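You operate a simulated robot arm through the tools that you are given. There is no shell and no other tool.

You run a simulated two-armed robot. Do the job below in one go: nothing can be reset, and whatever is moved stays where it is left.

## Task
Load the cone board: white cone on disc 1, blue cone on disc 7.
Fine: press the orange lever down first to hold the yarn, lift it again last; the other cones stay. Set down upright: what you pick out. Where these are worked on the way, their far stop is far enough and under half their travel is too little: orange lever.

The check looks at the end state, three seconds after you hand in, the way a careful person would. Anything else that was tipped, shoved, dropped, spilled or broken makes it a failure.

## Robot
Two 7-joint arms with fingered hands on one trunk that stands fixed in place. Base frame: the origin is at the foot of the trunk, x ahead of it, y to its left, z up. Readings come in mm, rad, newtons and seconds.
The left shoulder is at [30, 136, 1305], the right one opposite. With the tool pointing down near the work surface each hand reaches from about 100 to 940 mm from the base axis, measured 20 degrees to its own side. Payload 5 kg a hand.
Tool frame (each hand has its own): the origin (TCP) lies between the finger pads and is the grasp point; the fingertips stand 42 mm ahead of it; z points along the fingers, y is the line along which they close. The gripper opens to 208 mm; its body begins 119 mm behind the TCP. The gripper is a hand of 4 fingers: y runs from the thumb to the fingers, the wrist lies at [0, 0, -332] in the tool frame.
Orientation is that of the tool frame in the base frame, as a unit quaternion [w, x, y, z]. With the fingers straight down and closing along the base's y, the tool's x points along the base's -x, its y along +y and its z along -z.

## Interface
- The arms move only by the tool play_rows. It takes "left_deltas", "right_deltas" or both (then of equal length, played together; a hand with none holds still); each is a list of rows, each a list of 6 numbers: the shift along the tool's x, y, z in mm, then the turn, a rotation vector about the tool's x, y, z in rad. In form: [[x, y, z, rx, ry, rz], ...]. A call has 1 to 20 rows; each row is the pose to reach, as a shift and turn from the pose commanded when the call began, along the tool's axes at that moment. A row lasts 0.2 s, in which the tool goes at most 50 mm and 0.15 rad; a call with a longer step from one row to the next is refused whole. A pose out of reach is approached as far as the arm can. The call stops where the force on the tool passes 40 N (or 10 N more than at its start, if that is more) or the arm is blocked; 0.2 s more then pass. In this call time passes only in rows, and 0.2 s behind the last. It gives the time, the measured TCP pose, the force on the tool (base axes), the opening and the grip force at its end, in the units of the frame above (readings bear some noise), with the torque about the TCP (base axes, N m) and any sound that the robot's microphone picked up, and new pictures: "pictures" is both (left out), scene, wrist or none (wrist: the cameras of the hands that moved).
- Cameras (640 x 400 px; columns grow to the right, rows downward): "scene" is now at [41.9, 40, 2017.4]; the picture's right is [0.44, -0.90, 0.00], its down [-0.72, -0.35, -0.60] and it looks along [0.54, 0.26, -0.80] (base axes); focal length 335 px, centre (320, 200). "left" rides on the left gripper at [-101, 0, -145] in its tool frame; the picture's right is [0.00, -1.00, 0.00], its down [0.82, 0.00, -0.57] and it looks along [0.57, 0.00, 0.82] (tool axes); focal length 261 px, centre (320, 200). "right" rides on the right gripper at [101, 0, -145] in its tool frame; the picture's right is [0.00, 1.00, 0.00], its down [-0.82, 0.00, -0.57] and it looks along [-0.57, 0.00, 0.82] (tool axes); focal length 261 px, centre (320, 200). There is no depth. A picture from a camera that has moved, and an enlarged one, comes with that camera's place and axes in the base frame and with its lens. The place of the scene camera against the robot may be out by one fixed shift of up to 18 mm in any direction.
- move_column(by): moves the trunk up (or, below 0, down) by that many mm; the arms and the scene camera ride with it, the base frame stays. It gives what a move gives, with no picture.
- curl_fingers(finger1, finger2, finger3, thumb_bend, hand): sets how far each is bent, from 0 (flat) to 1 (curled in); at 0.3 the hand is open as for a grip, at 0.7 the pads meet at the TCP. One left out holds its place. A second passes; each finger stops where it meets its share of the squeeze, and holds until it gets a number again. It is the only way to open and close the hand. It gives what a move gives, with no picture; readings hold the bend of each and the force on the fingers (four entries, about 0 where the hand has none), thumb and palm.
- turn_head(pan, tilt): turns the head with the scene camera to pan (to the left, within 2.496 rad either way) and tilt (down, from -0.506 to 1.204), counted from straight ahead of the robot. It gives what a move gives, and a new picture of the scene camera.
- enlarge(camera, box): a new picture of the part [left, top, right, bottom] of that camera's present view, enlarged. The clock stands still meanwhile.
- job_done(): hands the job in; it is judged then, once.

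Places have to be worked out from the pictures, the camera data and where the tool is seen. Open the grippers and draw the arms clear of the work before you hand the job in, unless the task says otherwise.

The tools are called after "Call:" as name(argument=value, ...) on one line, values as JSON. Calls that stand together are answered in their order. play_rows: Moves the arms, as the interface text tells. Its arguments: {"type":"object","properties":{"left_deltas":{"type":"array","items":{"type":"array","items":{"type":"number"}}},"right_deltas":{"type":"array","items":{"type":"array","items":{"type":"number"}}},"pictures":{"type":"string","enum":["both","scene","wrist","none"]}},"required":[]} The other tools are called the same way: move_column (by) moves the trunk up or down; curl_fingers (finger1, finger2, finger3, thumb_bend, hand) moves the fingers one by one; turn_head (pan, tilt) turns the head that bears the scene camera; enlarge (camera, box) takes an enlarged picture of a part of a camera's view; job_done () hands the job in.

At the start:

```text
clock: 0.0
left_eef_pos: [431.2, 580.1, 1218.9]
left_ee_rot: [-0.001, -0.001, 1.0, 0.001]
left_force: [-0.2, 0.0, -0.1]
left_ft_torque: [-0.01, 0.05, -0.02]
left_opening: 207.7
left_finger_force: 0.1
left_shape: jaw
left_bend: [0.3, 0.3, 0.3, 0.3]
left_finger forces: [0.0, 0.1, 0.0, 0.0, 0.0, 0.0]
right_eef_pos: [642.4, 113.1, 1286.2]
right_ee_rot: [-0.001, 0.0, 1.0, 0.0]
right_force: [0.3, 0.0, 0.0]
right_ft_torque: [0.04, 0.03, -0.01]
right_opening: 208.1
right_finger_force: 0.1
right_shape: jaw
right_bend: [0.3, 0.3, 0.3, 0.3]
right_finger forces: [0.0, 0.0, 0.0, 0.0, 0.1, 0.0]
trunk travel left (down, up): [-325.0, 165.0]
head pan, tilt (commanded): [0.454, 0.932]
```

scene: 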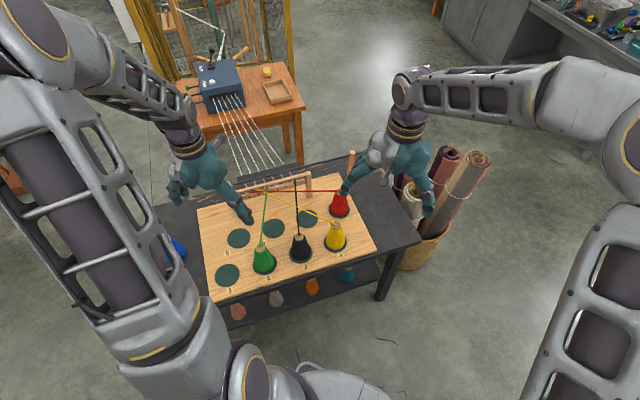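
right: 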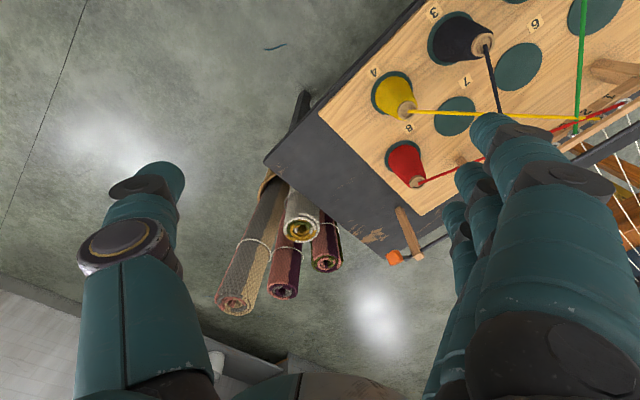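
left: 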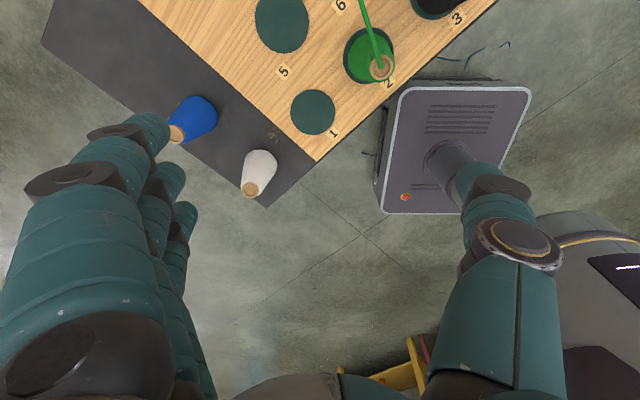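

The first pictures show the board with cones on 2, 3, 4 and 8, discs 1, 5, 6 and 7 empty, and a white and a blue cone on the dark table at the left. I enlarge the views to find the lever and the cones more exactly.

Call:
enlarge(camera="scene", box=[160, 140, 420, 302])

Call:
enlarge(camera="right", box=[320, 0, 640, 200])

Call:
enlarge(camera="right", box=[340, 130, 500, 290])

Call:
enlarge(camera="left", box=[100, 0, 420, 220])

```text
2.46 times, centred on (290, 221) of scene
camera zoom: at [41.9, 40.0, 2017.4], right [0.44, -0.9, 0.0], down [-0.72, -0.35, -0.6], along [0.54, 0.26, -0.8], focal length 824 px, centre (394, 148)
```

zoom: 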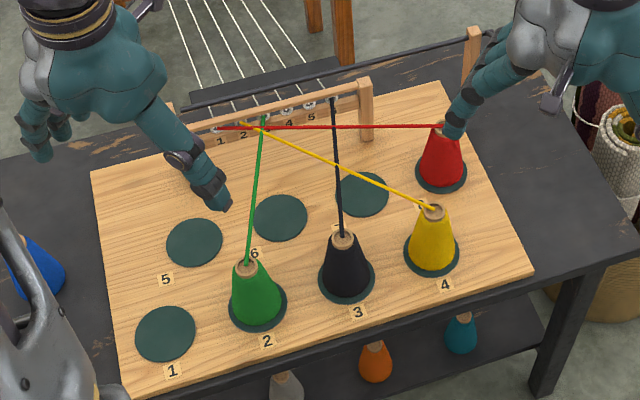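

```text
2.00 times, centred on (480, 100) of right
camera zoom: at [541.8, 114.0, 1430.4], right [0.0, 1.0, 0.0], down [0.82, 0.0, 0.57], along [0.57, 0.0, -0.82], focal length 521 px, centre (0, 400)
```

zoom: 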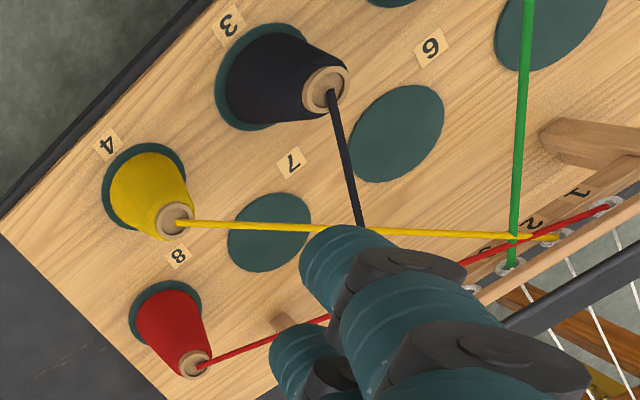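

```text
2.50 times, centred on (420, 210) of right
camera zoom: at [541.8, 114.0, 1430.4], right [0.0, 1.0, 0.0], down [0.82, 0.0, 0.57], along [0.57, 0.0, -0.82], focal length 652 px, centre (70, 175)
```

zoom: 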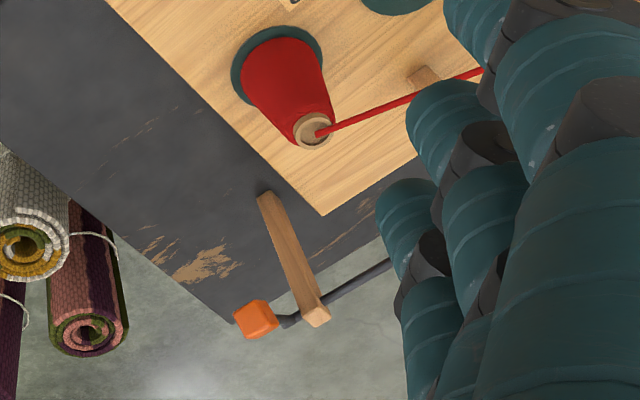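

```text
1.82 times, centred on (260, 110) of left
camera zoom: at [530.8, 581.3, 1362.4], right [0.01, -1.0, 0.0], down [-0.82, 0.0, 0.57], along [-0.57, 0.0, -0.82], focal length 474 px, centre (429, 364)
```

zoom: 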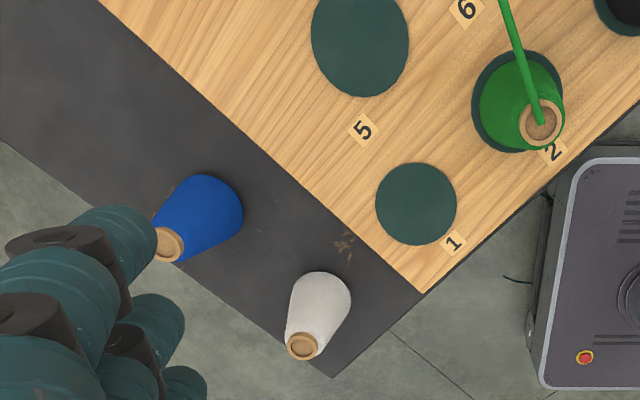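

Combining the left and right wrist views puts the board top near z=800. It is turned about 45°, with disc 1 near (366,596) and disc 7 near (736,438). The lever (orange knob) sits by a wooden post at the far right corner. I move the right hand out of the scene view so I can see the lever.

Call:
play_rows(right_deltas=[[0, -50, 0, 0, 0, 0], [0, -100, 0, 0, 0, 0], [0, -150, 0, 0, 0, 0], [0, -200, 0, 0, 0, 0], [0, -250, 0, 0, 0, 0], [0, -300, 0, 0, 0, 0]], pictures="both")

```text
clock: 1.4
left_eef_pos: [430.3, 578.3, 1220.0]
left_ee_rot: [0.001, -0.001, 1.0, 0.002]
left_force: [-0.9, -1.7, 0.7]
left_ft_torque: [0.08, -0.06, 0.0]
left_opening: 207.8
left_finger_force: 0.1
left_shape: jaw
left_bend: [0.3, 0.3, 0.3, 0.3]
left_finger forces: [0.1, 0.0, 0.0, 0.0, 0.0, 0.1]
right_eef_pos: [641.6, -186.1, 1284.7]
right_ee_rot: [0.0, -0.001, 1.0, 0.001]
right_force: [0.3, 0.9, 0.2]
right_ft_torque: [0.0, -0.04, 0.0]
right_opening: 207.9
right_finger_force: 0.0
right_shape: jaw
right_bend: [0.3, 0.3, 0.3, 0.3]
right_finger forces: [0.1, 0.1, 0.1, 0.0, 0.1, 0.0]
trunk travel left (down, up): [-325.0, 165.0]
head pan, tilt (commanded): [0.454, 0.932]
camera scene: at [41.1, 36.6, 2017.5], right [0.44, -0.9, 0.0], down [-0.72, -0.35, -0.6], along [0.54, 0.26, -0.8], focal length 335 px, centre (320, 200)
camera right: at [540.9, -186.2, 1430.8], right [0.0, 1.0, 0.0], down [0.82, 0.0, 0.57], along [0.57, 0.0, -0.82], focal length 261 px, centre (320, 200)
```

scene: 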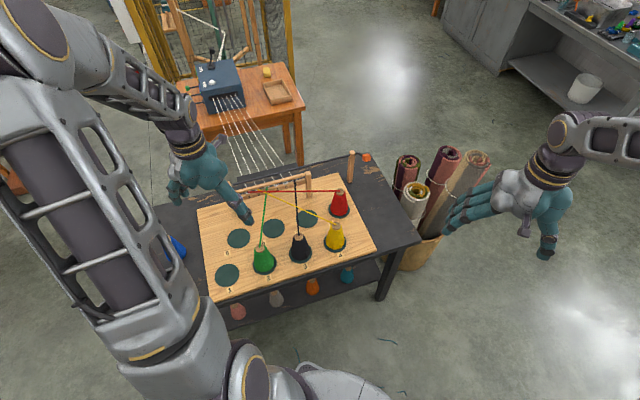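
right: 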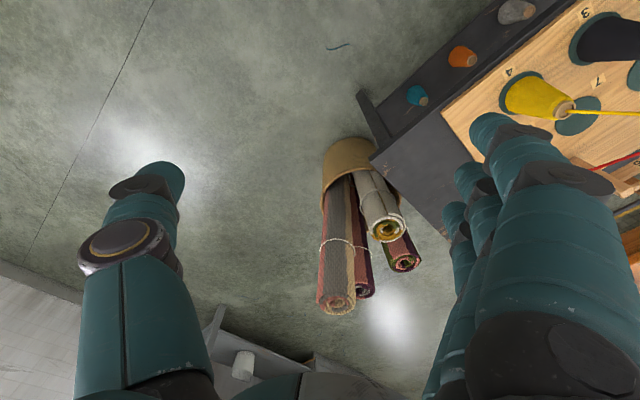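

Now the lever area is free in the scene view; I enlarge it strongly.

Call:
enlarge(camera="scene", box=[300, 130, 396, 190])

Call:
enlarge(camera="scene", box=[220, 140, 380, 240])

Call:
enlarge(camera="scene", box=[130, 150, 290, 250])

```text
6.67 times, centred on (348, 160) of scene
camera zoom: at [41.1, 36.6, 2017.5], right [0.44, -0.9, 0.0], down [-0.72, -0.35, -0.6], along [0.54, 0.26, -0.8], focal length 2232 px, centre (133, 467)
```

zoom: 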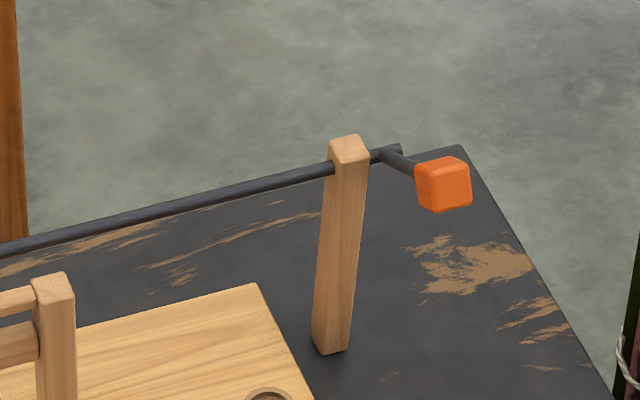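

```text
4.00 times, centred on (300, 190) of scene
camera zoom: at [41.1, 36.6, 2017.5], right [0.44, -0.9, 0.0], down [-0.72, -0.35, -0.6], along [0.54, 0.26, -0.8], focal length 1339 px, centre (400, 240)
```

zoom: 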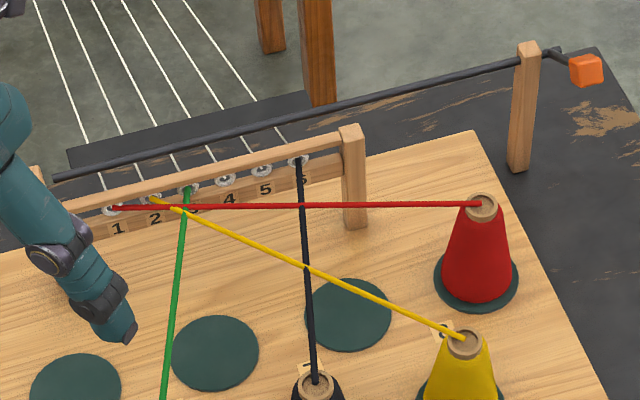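

```text
4.00 times, centred on (210, 200) of scene
camera zoom: at [41.1, 36.6, 2017.5], right [0.44, -0.9, 0.0], down [-0.72, -0.35, -0.6], along [0.54, 0.26, -0.8], focal length 1339 px, centre (760, 200)
```

zoom: 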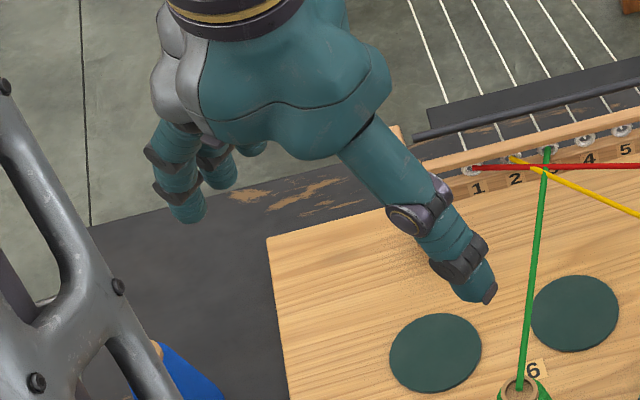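

The lever is a crank on a shaft behind the board. The orange knob is near (1010, 290, 998), in front of and above the shaft at about z 955. I bring the right hand over there, turned to point 45° down along the table's depth axis, and stop well short so I can look at it.

Call:
play_rows(right_deltas=[[-21.5, 30.5, 11.2, -0.0257, -0.062, -0.062], [-43, 61, 22.4, -0.0513, -0.124, -0.124], [-64.6, 91.5, 33.7, -0.077, -0.186, -0.186], [-86.1, 122, 44.9, -0.1027, -0.2479, -0.2479], [-107.7, 152.5, 56.1, -0.1283, -0.3099, -0.3099], [-129.2, 183, 67.3, -0.154, -0.3719, -0.3719], [-150.7, 213.5, 78.6, -0.1797, -0.4338, -0.4338], [-172.3, 244, 89.8, -0.2053, -0.4958, -0.4958], [-193.8, 274.5, 101, -0.231, -0.5578, -0.5578], [-215.3, 305, 112.2, -0.2567, -0.6198, -0.6198], [-236.9, 335.6, 123.5, -0.2823, -0.6817, -0.6817], [-258.4, 366.1, 134.7, -0.308, -0.7437, -0.7437]], pictures="both")

```text
clock: 4.0
left_eef_pos: [432.0, 581.4, 1218.0]
left_ee_rot: [-0.001, 0.0, 1.0, 0.0]
left_force: [0.8, -0.4, 0.2]
left_ft_torque: [-0.03, 0.11, -0.01]
left_opening: 207.7
left_finger_force: 0.1
left_shape: jaw
left_bend: [0.3, 0.3, 0.3, 0.3]
left_finger forces: [0.0, 0.0, 0.1, 0.0, 0.0, 0.0]
right_eef_pos: [901.0, 179.0, 1148.9]
right_ee_rot: [0.354, -0.354, 0.853, 0.147]
right_force: [0.4, 0.3, -0.6]
right_ft_torque: [0.06, 0.07, 0.1]
right_opening: 208.2
right_finger_force: 0.0
right_shape: jaw
right_bend: [0.3, 0.3, 0.3, 0.3]
right_finger forces: [0.1, 0.1, 0.0, 0.0, 0.0, 0.1]
trunk travel left (down, up): [-325.0, 165.0]
head pan, tilt (commanded): [0.454, 0.932]
camera scene: at [44.3, 40.4, 2017.2], right [0.44, -0.9, 0.0], down [-0.72, -0.35, -0.59], along [0.53, 0.26, -0.8], focal length 335 px, centre (320, 200)
camera right: at [778.8, 56.2, 1179.4], right [-0.7, 0.71, 0.0], down [0.13, 0.12, 0.98], along [0.7, 0.69, -0.18], focal length 261 px, centre (320, 200)
```

scene: 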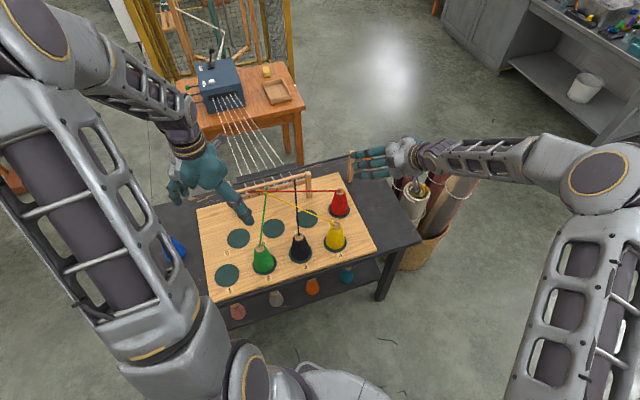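
right: 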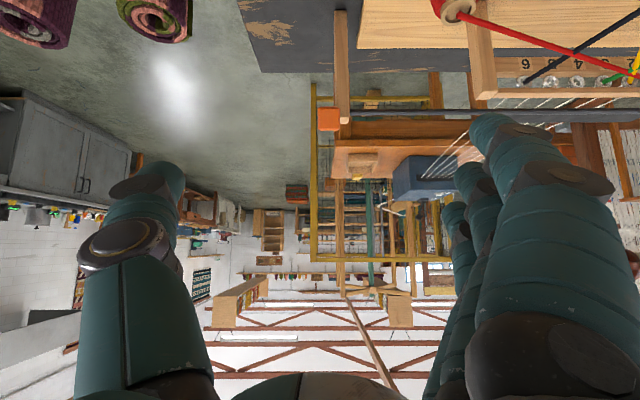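

The wrist view shows the knob left of the post. Intersecting this ray with the scene ray puts the knob near (996, 288, 1012); I enlarge to confirm the crank geometry.

Call:
enlarge(camera="right", box=[280, 60, 440, 160])

Call:
enlarge(camera="scene", box=[330, 130, 430, 192])

```text
4.00 times, centred on (360, 110) of right
camera zoom: at [778.8, 56.2, 1179.4], right [-0.7, 0.71, 0.0], down [0.13, 0.12, 0.98], along [0.7, 0.69, -0.18], focal length 1043 px, centre (160, 560)
```

zoom: 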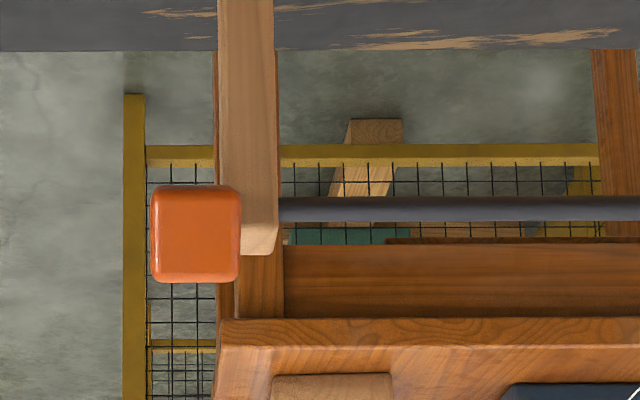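

```text
6.40 times, centred on (380, 161) of scene
camera zoom: at [44.3, 40.4, 2017.2], right [0.44, -0.9, 0.0], down [-0.72, -0.35, -0.59], along [0.53, 0.26, -0.8], focal length 2143 px, centre (-64, 450)
```

zoom: 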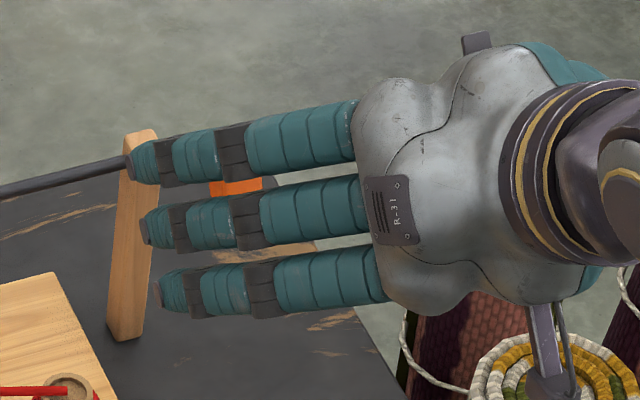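

The knob is about 29 mm wide at about (996, 288, 1012), with the shaft at z≈960, so the crank points about 33° up. I close the right hand into a beak, then turn it to 20° below horizontal and bring it above the knob.

Call:
curl_fingers(hand="right", finger1=0.7, finger2=0.7, finger3=0.7, thumb_bend=0.7)

Call:
play_rows(right_deltas=[[-13, 0, 0, 0, -0.1091, 0], [-26, 0, 0, 0, -0.2182, 0], [-39, -1, 10, 0, -0.3272, 0], [-52, -2, 35, 0, -0.4363, 0], [-65, -3, 60, 0, -0.4363, 0], [-75, -4, 90, 0, -0.4363, 0], [-79.2, -5.4, 114.5, 0, -0.4363, 0]], pictures="both")

```text
clock: 5.0
left_eef_pos: [431.3, 581.0, 1218.0]
left_ee_rot: [0.001, -0.001, 1.0, 0.0]
left_force: [-0.4, 0.0, -1.0]
left_ft_torque: [0.02, 0.02, 0.01]
left_opening: 207.8
left_finger_force: 0.1
left_shape: jaw
left_bend: [0.3, 0.3, 0.3, 0.3]
left_finger forces: [0.0, 0.0, 0.1, 0.1, 0.0, 0.0]
right_eef_pos: [899.2, 180.0, 1149.4]
right_ee_rot: [0.353, -0.354, 0.854, 0.146]
right_force: [-0.5, 1.0, 0.5]
right_ft_torque: [0.01, 0.01, 0.02]
right_opening: 32.0
right_finger_force: 0.1
right_shape: fingers
right_bend: [0.7, 0.7, 0.7, 0.7]
right_finger forces: [0.0, 0.0, 0.0, 0.1, 0.0, 0.0]
trunk travel left (down, up): [-325.0, 165.0]
head pan, tilt (commanded): [0.454, 0.932]
```

```text
clock: 6.6
left_eef_pos: [432.5, 581.4, 1217.0]
left_ee_rot: [-0.001, 0.0, 1.0, -0.001]
left_force: [0.7, 1.1, -0.8]
left_ft_torque: [0.01, 0.08, 0.03]
left_opening: 207.8
left_finger_force: 0.0
left_shape: jaw
left_bend: [0.3, 0.3, 0.3, 0.3]
left_finger forces: [0.0, 0.0, 0.1, 0.0, 0.1, 0.1]
right_eef_pos: [1000.7, 274.8, 1124.8]
right_ee_rot: [0.53, -0.314, 0.756, 0.22]
right_force: [0.2, -0.1, -0.1]
right_ft_torque: [0.0, 0.07, 0.07]
right_opening: 32.0
right_finger_force: 0.0
right_shape: fingers
right_bend: [0.7, 0.7, 0.7, 0.7]
right_finger forces: [0.0, 0.0, 0.0, 0.1, 0.1, 0.1]
trunk travel left (down, up): [-325.0, 165.0]
head pan, tilt (commanded): [0.454, 0.932]
camera scene: at [43.0, 40.4, 2017.3], right [0.44, -0.9, 0.0], down [-0.72, -0.35, -0.6], along [0.54, 0.26, -0.8], focal length 335 px, centre (320, 200)
camera right: at [880.7, 153.5, 1079.6], right [-0.71, 0.71, 0.0], down [-0.18, -0.18, 0.97], along [0.69, 0.68, 0.26], focal length 261 px, centre (320, 200)
```

scene: 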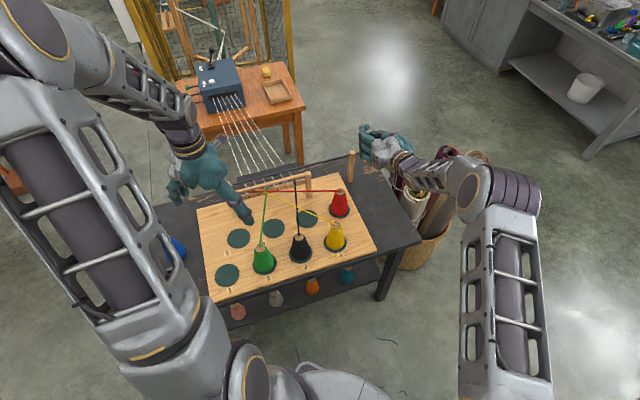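
right: 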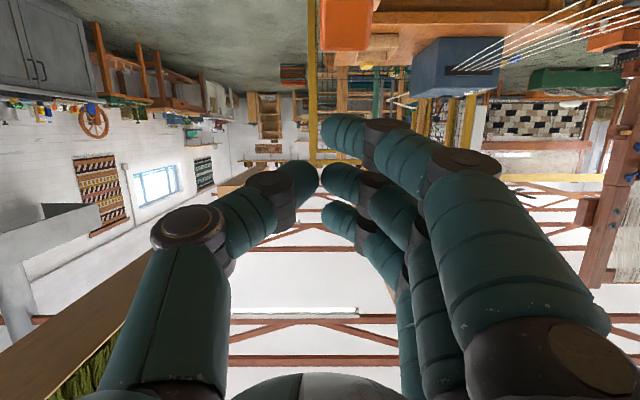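

The lower finger lines up with the knob (both about 15 mm to the tool's y side). I press straight down in small steps and watch the force.

Call:
play_rows(right_deltas=[[9.4, 0, 3.4, 0, 0, 0], [18.8, 0, 6.8, 0, 0, 0], [28.2, 0, 10.3, 0, 0, 0], [35.7, 0, 13, 0, 0, 0], [43.2, 0, 15.7, 0, 0, 0], [50.7, 0, 18.5, 0, 0, 0], [58.3, 0, 21.2, 0, 0, 0], [65.8, 0, 23.9, 0, 0, 0]], pictures="both")

```text
clock: 8.4
left_eef_pos: [431.3, 580.4, 1218.3]
left_ee_rot: [0.0, -0.001, 1.0, 0.0]
left_force: [0.0, -0.2, -0.6]
left_ft_torque: [-0.01, 0.02, 0.02]
left_opening: 207.8
left_finger_force: 0.0
left_shape: jaw
left_bend: [0.3, 0.3, 0.3, 0.3]
left_finger forces: [0.0, 0.0, 0.0, 0.0, 0.0, 0.0]
right_eef_pos: [999.8, 274.5, 1056.1]
right_ee_rot: [0.53, -0.313, 0.757, 0.219]
right_force: [0.1, 0.5, -0.1]
right_ft_torque: [-0.01, 0.03, -0.01]
right_opening: 31.7
right_finger_force: 0.3
right_shape: fingers
right_bend: [0.7, 0.7, 0.7, 0.7]
right_finger forces: [0.4, 0.1, 0.0, 0.0, 0.0, 0.0]
trunk travel left (down, up): [-325.0, 165.0]
head pan, tilt (commanded): [0.454, 0.932]
camera scene: at [42.3, 40.2, 2017.3], right [0.44, -0.9, 0.0], down [-0.72, -0.35, -0.6], along [0.54, 0.26, -0.8], focal length 335 px, centre (320, 200)
camera right: at [880.9, 153.4, 1010.3], right [-0.71, 0.71, 0.0], down [-0.18, -0.18, 0.97], along [0.69, 0.68, 0.26], focal length 261 px, centre (320, 200)
```

scene: 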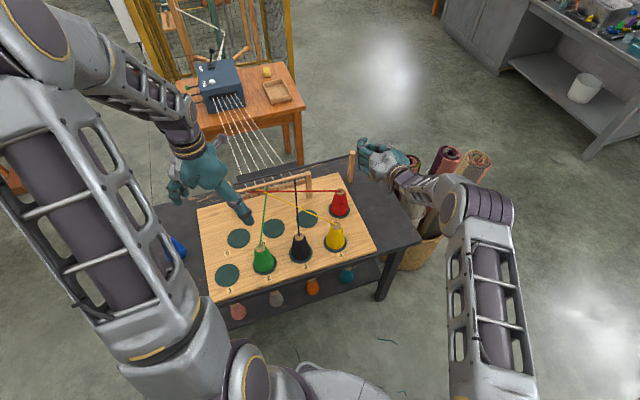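
right: 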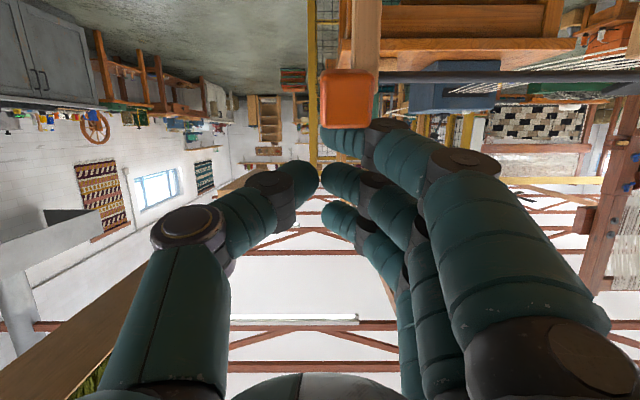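

The knob has already dropped about 27 mm from its start at almost no force. I keep pressing down until it meets its stop.

Call:
play_rows(right_deltas=[[7.5, 0, 2.7, 0, 0, 0], [15, 0, 5.5, 0, 0, 0], [22.6, 0, 8.2, 0, 0, 0], [30.1, 0, 10.9, 0, 0, 0], [37.6, 0, 13.7, 0, 0, 0], [45.1, 0, 16.4, 0, 0, 0], [52.6, 0, 19.2, 0, 0, 0], [58.3, 0, 21.2, 0, 0, 0], [63.9, 0, 23.3, 0, 0, 0]], pictures="both")

```text
clock: 10.4
left_eef_pos: [429.0, 580.5, 1218.5]
left_ee_rot: [0.0, 0.001, 1.0, 0.0]
left_force: [-0.2, -0.1, -0.1]
left_ft_torque: [-0.01, 0.01, -0.02]
left_opening: 207.9
left_finger_force: 0.1
left_shape: jaw
left_bend: [0.3, 0.3, 0.3, 0.3]
left_finger forces: [0.0, 0.0, 0.0, 0.1, 0.0, 0.1]
right_eef_pos: [1000.9, 272.0, 992.0]
right_ee_rot: [0.532, -0.313, 0.755, 0.219]
right_force: [-1.9, -3.4, 13.6]
right_ft_torque: [0.15, 0.05, 0.03]
right_opening: 29.0
right_finger_force: 6.6
right_shape: fingers
right_bend: [0.71, 0.7, 0.7, 0.7]
right_finger forces: [13.8, 0.0, 0.0, 0.1, 0.1, 0.0]
trunk travel left (down, up): [-325.0, 165.0]
head pan, tilt (commanded): [0.454, 0.932]
camera scene: at [40.0, 39.0, 2017.6], right [0.44, -0.9, 0.0], down [-0.72, -0.35, -0.6], along [0.54, 0.26, -0.8], focal length 335 px, centre (320, 200)
camera right: at [881.3, 152.1, 945.7], right [-0.71, 0.71, 0.0], down [-0.18, -0.19, 0.97], along [0.68, 0.68, 0.26], focal length 261 px, centre (320, 200)
```

scene: 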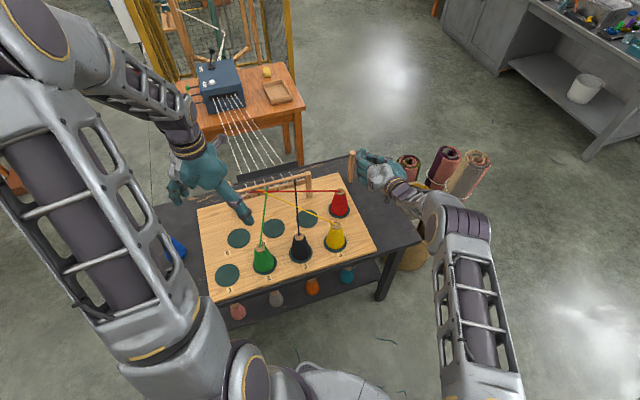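
right: 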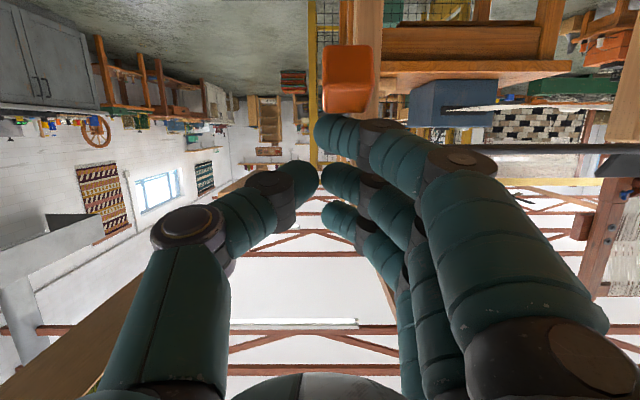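

The force has risen to 13.6 N with the knob near z≈915, so it seems to be reaching the stop. I push a little more to confirm.

Call:
play_rows(right_deltas=[[3.8, 0, 1.4, 0, 0, 0], [7.5, 0, 2.7, 0, 0, 0], [11.3, 0, 4.1, 0, 0, 0]], pictures="wrist")

```text
clock: 11.3
left_eef_pos: [430.5, 580.6, 1217.7]
left_ee_rot: [0.0, 0.0, 1.0, 0.0]
left_force: [2.3, 0.0, -0.2]
left_ft_torque: [-0.01, 0.28, 0.02]
left_opening: 207.9
left_finger_force: 0.1
left_shape: jaw
left_bend: [0.3, 0.3, 0.3, 0.3]
left_finger forces: [0.0, 0.0, 0.0, 0.0, 0.0, 0.0]
right_eef_pos: [1005.7, 273.1, 986.7]
right_ee_rot: [0.536, -0.312, 0.753, 0.221]
right_force: [-6.4, -9.2, 18.4]
right_ft_torque: [-0.07, 0.6, 0.25]
right_opening: 26.8
right_finger_force: 11.1
right_shape: fingers
right_bend: [0.72, 0.7, 0.7, 0.7]
right_finger forces: [21.7, 0.1, 0.0, 0.0, 0.1, 0.0]
trunk travel left (down, up): [-325.0, 165.0]
head pan, tilt (commanded): [0.454, 0.932]
stopped in row 3 (right hand): the force on the tool passed its limit at 42 N (the readings are from after the stop); the commanded pose is now the measured one
camera right: at [886.6, 153.5, 938.6], right [-0.71, 0.71, 0.0], down [-0.19, -0.19, 0.96], along [0.68, 0.68, 0.27], focal length 261 px, centre (320, 200)
```

right: 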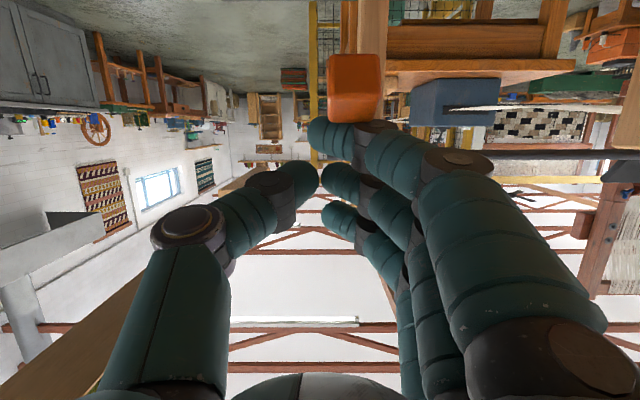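

The force rose steeply to 42 N, so the lever is on its lower stop. I raise the hand gently and check that the knob stays down.

Call:
play_rows(right_deltas=[[-7, 0, -3, 0, 0, 0], [-20, 0, -7, 0, 0, 0], [-38, 0, -14, 0, 0, 0], [-60, 0, -22, 0, 0, 0], [-90, 0, -33, 0, 0, 0], [-130, 0, -47, 0, 0, 0], [-140, 0, -85, 0, 0, 0], [-145, 0, -130, 0, 0, 0]], pictures="both")

Call:
enlarge(camera="scene", box=[240, 130, 400, 230])

```text
clock: 13.1
left_eef_pos: [430.1, 581.2, 1219.8]
left_ee_rot: [0.001, -0.001, 1.0, -0.001]
left_force: [-0.9, -0.1, 0.3]
left_ft_torque: [0.06, -0.09, 0.0]
left_opening: 208.1
left_finger_force: 0.0
left_shape: jaw
left_bend: [0.3, 0.3, 0.3, 0.3]
left_finger forces: [0.0, 0.0, 0.1, 0.1, 0.0, 0.0]
right_eef_pos: [950.2, 221.6, 1164.5]
right_ee_rot: [0.534, -0.313, 0.754, 0.222]
right_force: [-2.4, -0.1, -0.6]
right_ft_torque: [-0.01, -0.05, -0.15]
right_opening: 31.5
right_finger_force: 0.2
right_shape: fingers
right_bend: [0.7, 0.7, 0.7, 0.7]
right_finger forces: [0.0, 0.0, 0.1, 0.0, 0.0, 0.0]
trunk travel left (down, up): [-325.0, 165.0]
head pan, tilt (commanded): [0.454, 0.932]
camera scene: at [39.9, 38.7, 2017.5], right [0.44, -0.9, 0.0], down [-0.72, -0.35, -0.6], along [0.54, 0.26, -0.8], focal length 335 px, centre (320, 200)
camera right: at [830.5, 100.7, 1116.8], right [-0.71, 0.71, 0.0], down [-0.19, -0.19, 0.96], along [0.68, 0.68, 0.27], focal length 261 px, centre (320, 200)
```

scene: 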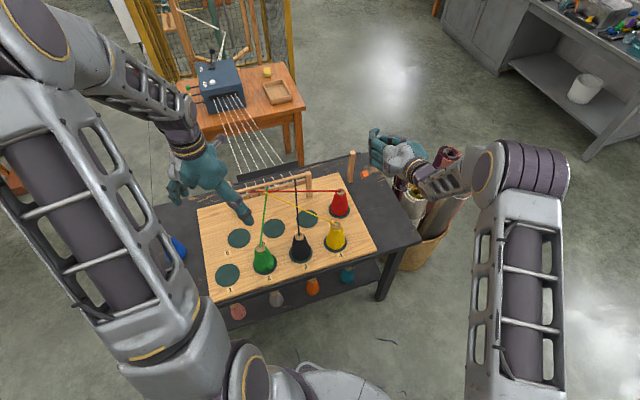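
right: 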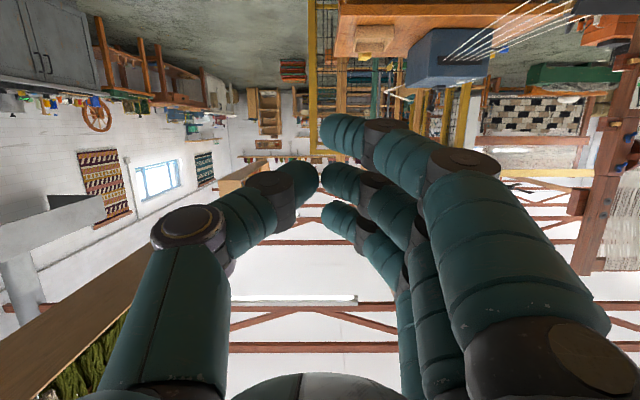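

```text
4.00 times, centred on (320, 180) of scene
camera zoom: at [39.9, 38.7, 2017.5], right [0.44, -0.9, 0.0], down [-0.72, -0.35, -0.6], along [0.54, 0.26, -0.8], focal length 1339 px, centre (320, 280)
```

zoom: 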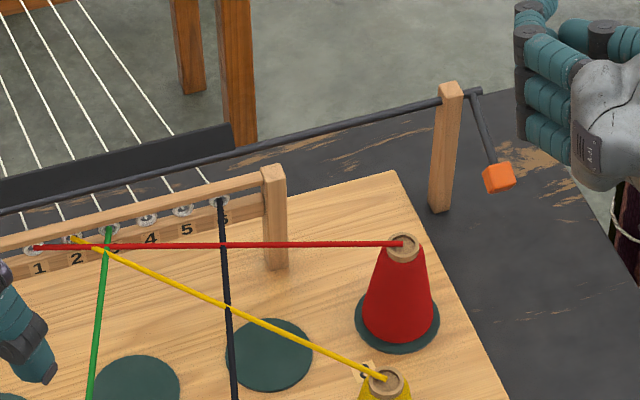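

The lever stays down (knob about z 905) with no yarn or cone disturbed. Next I bring the left hand, still pointing down, over the white cone near (238, 724) for a closer look.

Call:
play_rows(left_deltas=[[24, 18, 26, 0, 0, 0], [48, 36, 52, 0, 0, 0], [72, 54, 78, 0, 0, 0], [97, 72, 104, 0, 0, 0], [121, 90, 130, 0, 0, 0], [145, 108, 157, 0, 0, 0], [169, 126, 183, 0, 0, 0], [193, 144, 209, 0, 0, 0]], right_deltas=[[0, 0, -30, 0, 0, 0], [0, 0, -60, 0, 0, 0], [0, 0, -90, 0, 0, 0], [0, 0, -120, 0, 0, 0], [0, -20, -140, 0, 0, 0], [0, -40, -160, 0, 0, 0], [0, -60, -180, 0, 0, 0], [0, -80, -200, 0, 0, 0]], pictures="both")

```text
clock: 14.9
left_eef_pos: [235.2, 724.2, 1007.0]
left_ee_rot: [0.001, -0.001, 1.0, 0.0]
left_force: [-0.1, 1.0, 0.2]
left_ft_torque: [-0.01, 0.06, 0.0]
left_opening: 207.8
left_finger_force: 0.0
left_shape: jaw
left_bend: [0.3, 0.3, 0.3, 0.3]
left_finger forces: [0.0, 0.0, 0.1, 0.0, 0.1, 0.0]
right_eef_pos: [873.2, 33.7, 1230.6]
right_ee_rot: [0.533, -0.313, 0.754, 0.221]
right_force: [-0.2, 0.9, 1.5]
right_ft_torque: [-0.12, -0.01, -0.15]
right_opening: 31.7
right_finger_force: 0.1
right_shape: fingers
right_bend: [0.7, 0.7, 0.7, 0.7]
right_finger forces: [0.1, 0.0, 0.0, 0.0, 0.0, 0.0]
trunk travel left (down, up): [-325.0, 165.0]
head pan, tilt (commanded): [0.454, 0.932]
camera scene: at [41.0, 40.4, 2017.4], right [0.44, -0.9, 0.0], down [-0.72, -0.35, -0.6], along [0.54, 0.26, -0.8], focal length 335 px, centre (320, 200)
camera right: at [754.4, -86.7, 1183.0], right [-0.71, 0.71, 0.0], down [-0.19, -0.19, 0.96], along [0.68, 0.68, 0.27], focal length 261 px, centre (320, 200)
camera left: at [336.3, 724.6, 1151.3], right [0.01, -1.0, 0.0], down [-0.82, 0.0, 0.57], along [-0.57, 0.0, -0.82], focal length 261 px, centre (320, 200)
```

scene: 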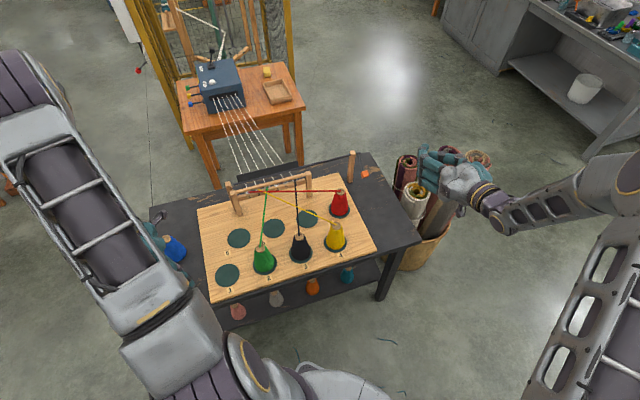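
right: 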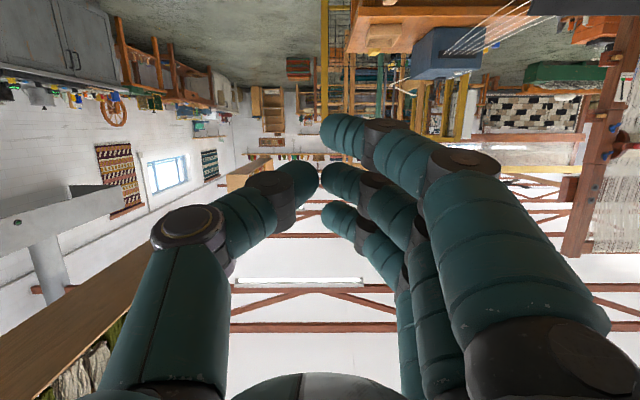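
left: 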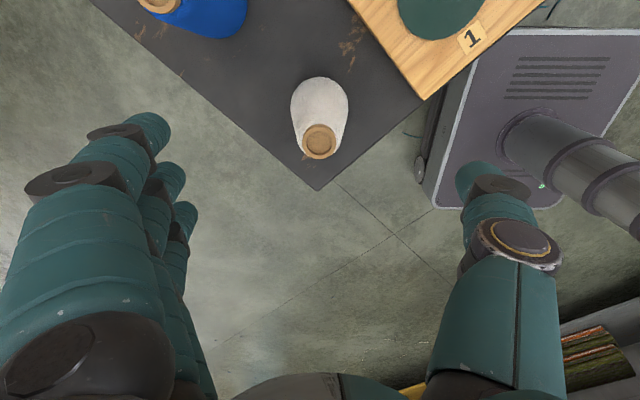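

The white cone's tip triangulates to (235, 726, 905). I enlarge to measure its base and the table height.

Call:
enlarge(camera="left", box=[240, 40, 400, 200])

Call:
enlarge(camera="scene", box=[140, 160, 300, 300])

```text
2.50 times, centred on (320, 120) of left
camera zoom: at [336.3, 724.6, 1151.3], right [0.01, -1.0, 0.0], down [-0.82, 0.0, 0.57], along [-0.57, 0.0, -0.82], focal length 652 px, centre (320, 400)
```

zoom: 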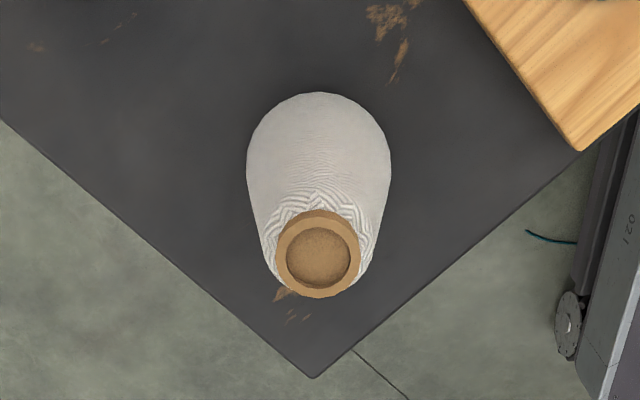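

```text
2.86 times, centred on (220, 230) of scene
camera zoom: at [41.0, 40.4, 2017.4], right [0.44, -0.9, 0.0], down [-0.72, -0.35, -0.6], along [0.54, 0.26, -0.8], focal length 957 px, centre (606, 114)
```

zoom: 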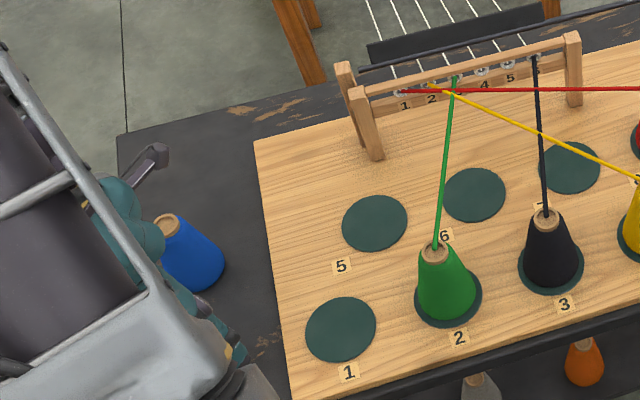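

Matching the silhouette gives a table height of about 785, cone height 120 and base radius about 40. The hand is centred over the white cone, so I half-close the fingers to keep clear of the blue cone and then go straight down to grip height.

Call:
curl_fingers(hand="left", finger1=0.4, finger2=0.4, finger3=0.4, thumb_bend=0.4)

Call:
play_rows(left_deltas=[[0, 0, 25, 0, 0, 0], [0, 0, 50, 0, 0, 0], [0, 0, 75, 0, 0, 0], [0, 0, 100, 0, 0, 0]], pictures="wrist")

```text
clock: 15.9
left_eef_pos: [236.6, 723.7, 1008.3]
left_ee_rot: [-0.001, -0.001, 1.0, 0.0]
left_force: [-0.7, 0.4, 0.4]
left_ft_torque: [0.0, 0.02, -0.01]
left_opening: 173.8
left_finger_force: 0.1
left_shape: fingers
left_bend: [0.4, 0.4, 0.4, 0.4]
left_finger forces: [0.0, 0.0, 0.0, 0.0, 0.0, 0.1]
right_eef_pos: [874.3, 31.9, 1230.2]
right_ee_rot: [0.533, -0.313, 0.755, 0.22]
right_force: [0.1, 0.0, 0.1]
right_ft_torque: [0.0, -0.04, 0.0]
right_opening: 31.5
right_finger_force: 0.1
right_shape: fingers
right_bend: [0.7, 0.7, 0.7, 0.7]
right_finger forces: [0.0, 0.0, 0.0, 0.0, 0.0, 0.0]
trunk travel left (down, up): [-325.0, 165.0]
head pan, tilt (commanded): [0.454, 0.932]
```

```text
clock: 16.9
left_eef_pos: [237.3, 725.8, 908.8]
left_ee_rot: [0.0, -0.001, 1.0, 0.0]
left_force: [-1.1, 1.0, 0.6]
left_ft_torque: [-0.12, -0.01, -0.01]
left_opening: 173.6
left_finger_force: 0.1
left_shape: fingers
left_bend: [0.4, 0.4, 0.4, 0.4]
left_finger forces: [0.1, 0.0, 0.1, 0.0, 0.1, 0.0]
right_eef_pos: [874.5, 33.3, 1229.2]
right_ee_rot: [0.533, -0.313, 0.754, 0.221]
right_force: [1.0, 0.8, -0.3]
right_ft_torque: [-0.01, -0.01, -0.06]
right_opening: 31.5
right_finger_force: 0.0
right_shape: fingers
right_bend: [0.7, 0.7, 0.7, 0.7]
right_finger forces: [0.0, 0.0, 0.0, 0.0, 0.1, 0.0]
trunk travel left (down, up): [-325.0, 165.0]
head pan, tilt (commanded): [0.454, 0.932]
camera left: at [337.8, 726.6, 1052.6], right [0.01, -1.0, 0.0], down [-0.82, 0.0, 0.57], along [-0.57, 0.0, -0.82], focal length 261 px, centre (320, 200)
```

left: 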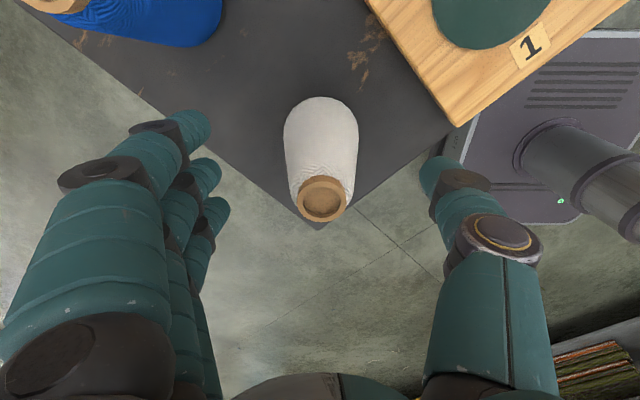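

The cone tip sits exactly at the tool centre, so I go on down 68 mm to grip height.

Call:
play_rows(left_deltas=[[0, 0, 20, 0, 0, 0], [0, 0, 40, 0, 0, 0], [0, 0, 56, 0, 0, 0], [0, 0, 66, 0, 0, 0]], pictures="wrist")

```text
clock: 17.9
left_eef_pos: [237.3, 725.3, 844.6]
left_ee_rot: [0.0, -0.001, 1.0, -0.001]
left_force: [-0.4, 0.5, 1.3]
left_ft_torque: [-0.04, 0.01, 0.04]
left_opening: 173.7
left_finger_force: 0.1
left_shape: fingers
left_bend: [0.4, 0.4, 0.4, 0.4]
left_finger forces: [0.0, 0.0, 0.0, 0.0, 0.0, 0.0]
right_eef_pos: [875.0, 32.1, 1230.3]
right_ee_rot: [0.533, -0.313, 0.754, 0.221]
right_force: [-0.2, 0.2, 0.1]
right_ft_torque: [-0.01, 0.02, 0.01]
right_opening: 31.6
right_finger_force: 0.1
right_shape: fingers
right_bend: [0.7, 0.7, 0.7, 0.7]
right_finger forces: [0.1, 0.0, 0.1, 0.0, 0.0, 0.0]
trunk travel left (down, up): [-325.0, 165.0]
head pan, tilt (commanded): [0.454, 0.932]
camera left: at [336.8, 724.9, 988.0], right [0.01, -1.0, 0.0], down [-0.82, 0.0, 0.57], along [-0.57, 0.0, -0.82], focal length 261 px, centre (320, 200)
```

left: 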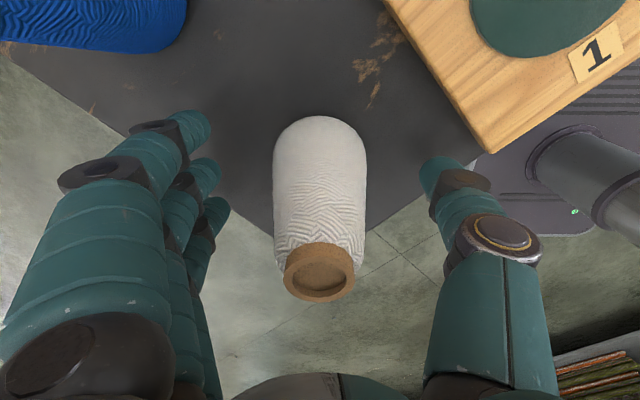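

The cone is centred between thumb and fingers; I close the hand on it.

Call:
curl_fingers(hand="left", finger1=0.7, finger2=0.7, finger3=0.7, thumb_bend=0.7)

Call:
enlarge(camera="left", box=[100, 50, 580, 350])

```text
clock: 18.9
left_eef_pos: [237.2, 724.9, 844.3]
left_ee_rot: [0.0, -0.001, 1.0, 0.0]
left_force: [-1.1, 0.1, 0.0]
left_ft_torque: [0.02, 0.01, -0.02]
left_opening: 67.0
left_finger_force: 27.8
left_shape: fingers
left_bend: [0.64, 0.56, 0.64, 0.62]
left_finger forces: [8.2, 10.7, 8.4, 0.0, 28.5, 0.0]
right_eef_pos: [874.8, 33.4, 1229.6]
right_ee_rot: [0.534, -0.313, 0.754, 0.22]
right_force: [-0.1, 0.4, -0.2]
right_ft_torque: [-0.03, 0.01, -0.03]
right_opening: 31.5
right_finger_force: 0.1
right_shape: fingers
right_bend: [0.7, 0.7, 0.7, 0.7]
right_finger forces: [0.1, 0.0, 0.0, 0.0, 0.0, 0.1]
trunk travel left (down, up): [-325.0, 165.0]
head pan, tilt (commanded): [0.454, 0.932]
```

```text
1.33 times, centred on (340, 200) of left
camera zoom: at [336.9, 724.5, 988.5], right [0.01, -1.0, 0.0], down [-0.82, 0.0, 0.57], along [-0.57, 0.0, -0.82], focal length 348 px, centre (293, 200)
```

zoom: 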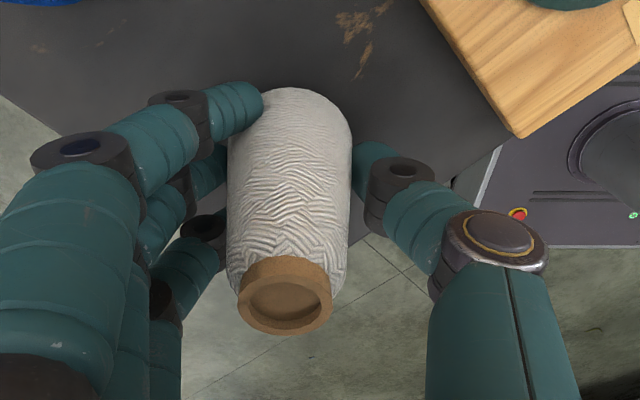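

Grip holds at about 28 N with the cone centred. I lift it 70 mm and check that it hangs straight.

Call:
play_rows(left_deltas=[[0, 0, -10, 0, 0, 0], [0, 0, -25, 0, 0, 0], [0, 0, -45, 0, 0, 0], [0, 0, -70, 0, 0, 0]], pictures="wrist")

```text
clock: 19.9
left_eef_pos: [238.4, 723.4, 914.4]
left_ee_rot: [0.001, -0.001, 1.0, 0.001]
left_force: [0.3, -0.4, -2.1]
left_ft_torque: [0.08, -0.02, 0.02]
left_opening: 67.0
left_finger_force: 27.9
left_shape: fingers
left_bend: [0.64, 0.56, 0.64, 0.62]
left_finger forces: [8.3, 10.9, 8.4, 0.1, 28.4, 0.0]
right_eef_pos: [875.0, 32.5, 1228.9]
right_ee_rot: [0.533, -0.313, 0.754, 0.221]
right_force: [0.3, -1.2, -0.4]
right_ft_torque: [0.02, 0.01, 0.05]
right_opening: 31.5
right_finger_force: 0.1
right_shape: fingers
right_bend: [0.7, 0.7, 0.7, 0.7]
right_finger forces: [0.0, 0.1, 0.0, 0.1, 0.1, 0.0]
trunk travel left (down, up): [-325.0, 165.0]
head pan, tilt (commanded): [0.454, 0.932]
camera left: at [338.3, 724.6, 1058.6], right [0.01, -1.0, 0.0], down [-0.82, 0.0, 0.57], along [-0.57, 0.0, -0.82], focal length 261 px, centre (320, 200)
```

left: 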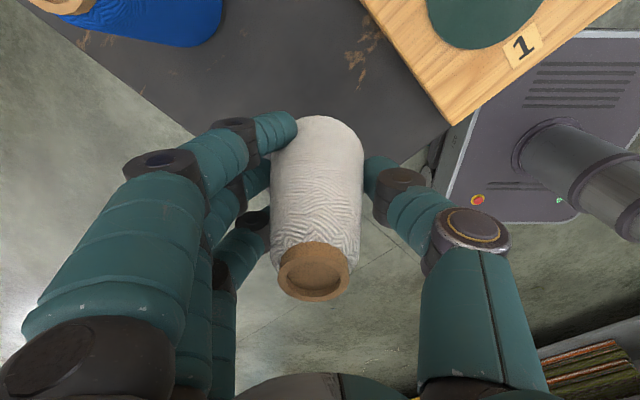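

The white cone is lifted and stable (about 2 N). I carry it over disc 1 at about (366, 597).

Call:
play_rows(left_deltas=[[-22, -22, 0, 0, 0, 0], [-44, -44, 0, 0, 0, 0], [-66, -66, 0, 0, 0, 0], [-88, -88, 0, 0, 0, 0], [-110, -110, 0, 0, 0, 0], [-131, -131, 0, 0, 0, 0]], pictures="both")

Call:
enlarge(camera="scene", box=[160, 200, 320, 310])

```text
clock: 21.3
left_eef_pos: [368.8, 592.8, 912.0]
left_ee_rot: [-0.001, 0.0, 1.0, 0.0]
left_force: [-0.2, 0.8, -1.9]
left_ft_torque: [-0.02, -0.06, -0.01]
left_opening: 67.2
left_finger_force: 28.0
left_shape: fingers
left_bend: [0.64, 0.56, 0.64, 0.62]
left_finger forces: [8.6, 10.8, 8.4, 0.1, 28.3, 0.1]
right_eef_pos: [875.7, 32.8, 1228.3]
right_ee_rot: [0.533, -0.312, 0.755, 0.22]
right_force: [1.1, -0.7, 0.1]
right_ft_torque: [0.06, -0.03, 0.13]
right_opening: 31.7
right_finger_force: 0.0
right_shape: fingers
right_bend: [0.7, 0.7, 0.7, 0.7]
right_finger forces: [0.1, 0.0, 0.0, 0.0, 0.1, 0.0]
trunk travel left (down, up): [-325.0, 165.0]
head pan, tilt (commanded): [0.454, 0.932]
camera scene: at [43.4, 38.5, 2017.3], right [0.44, -0.9, 0.0], down [-0.72, -0.35, -0.6], along [0.54, 0.26, -0.8], focal length 335 px, centre (320, 200)
camera left: at [469.2, 594.1, 1057.3], right [0.01, -1.0, 0.0], down [-0.82, -0.01, 0.57], along [-0.57, 0.0, -0.82], focal length 261 px, centre (320, 200)
```

scene: 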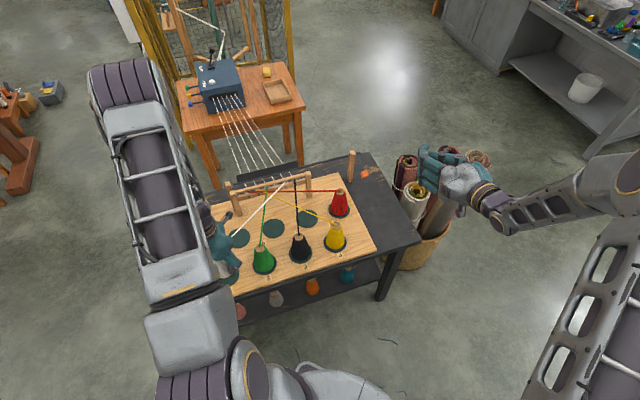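
left: 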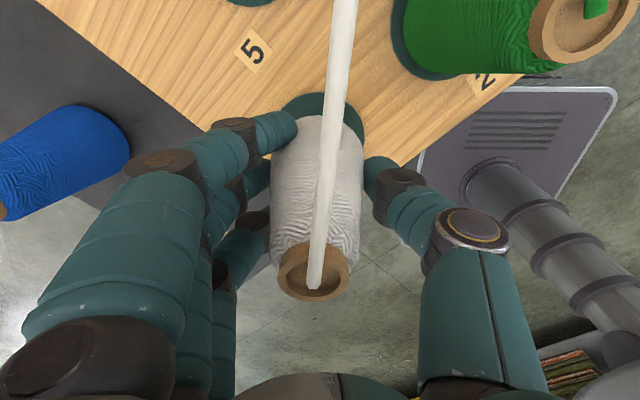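

```text
3.64 times, centred on (240, 255) of scene
camera zoom: at [43.4, 38.5, 2017.3], right [0.44, -0.9, 0.0], down [-0.72, -0.35, -0.6], along [0.54, 0.26, -0.8], focal length 1218 px, centre (611, 0)
```

zoom: 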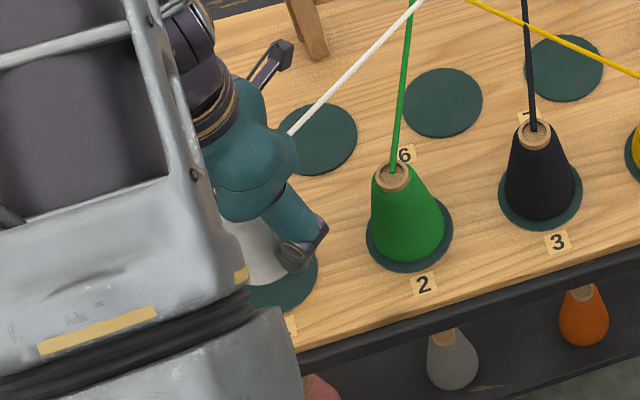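

A white yarn now appears from the cone to the guide rail, so it is recognised over disc 1. I enlarge the wrist view to check the centring before lowering.

Call:
enlarge(camera="left", box=[220, 60, 420, 185])

```text
3.20 times, centred on (320, 122) of left
camera zoom: at [469.2, 594.1, 1057.3], right [0.01, -1.0, 0.0], down [-0.82, -0.01, 0.57], along [-0.57, 0.0, -0.82], focal length 834 px, centre (320, 448)
```

zoom: 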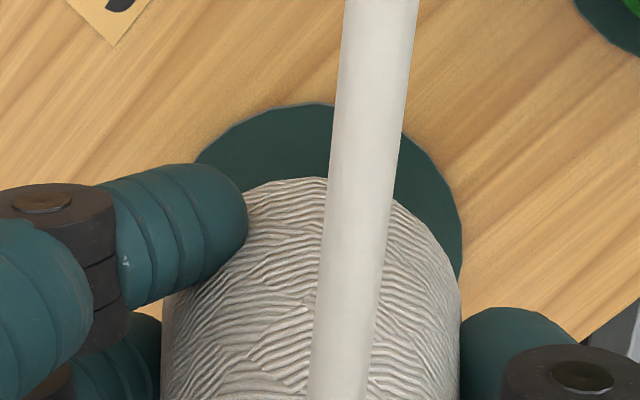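

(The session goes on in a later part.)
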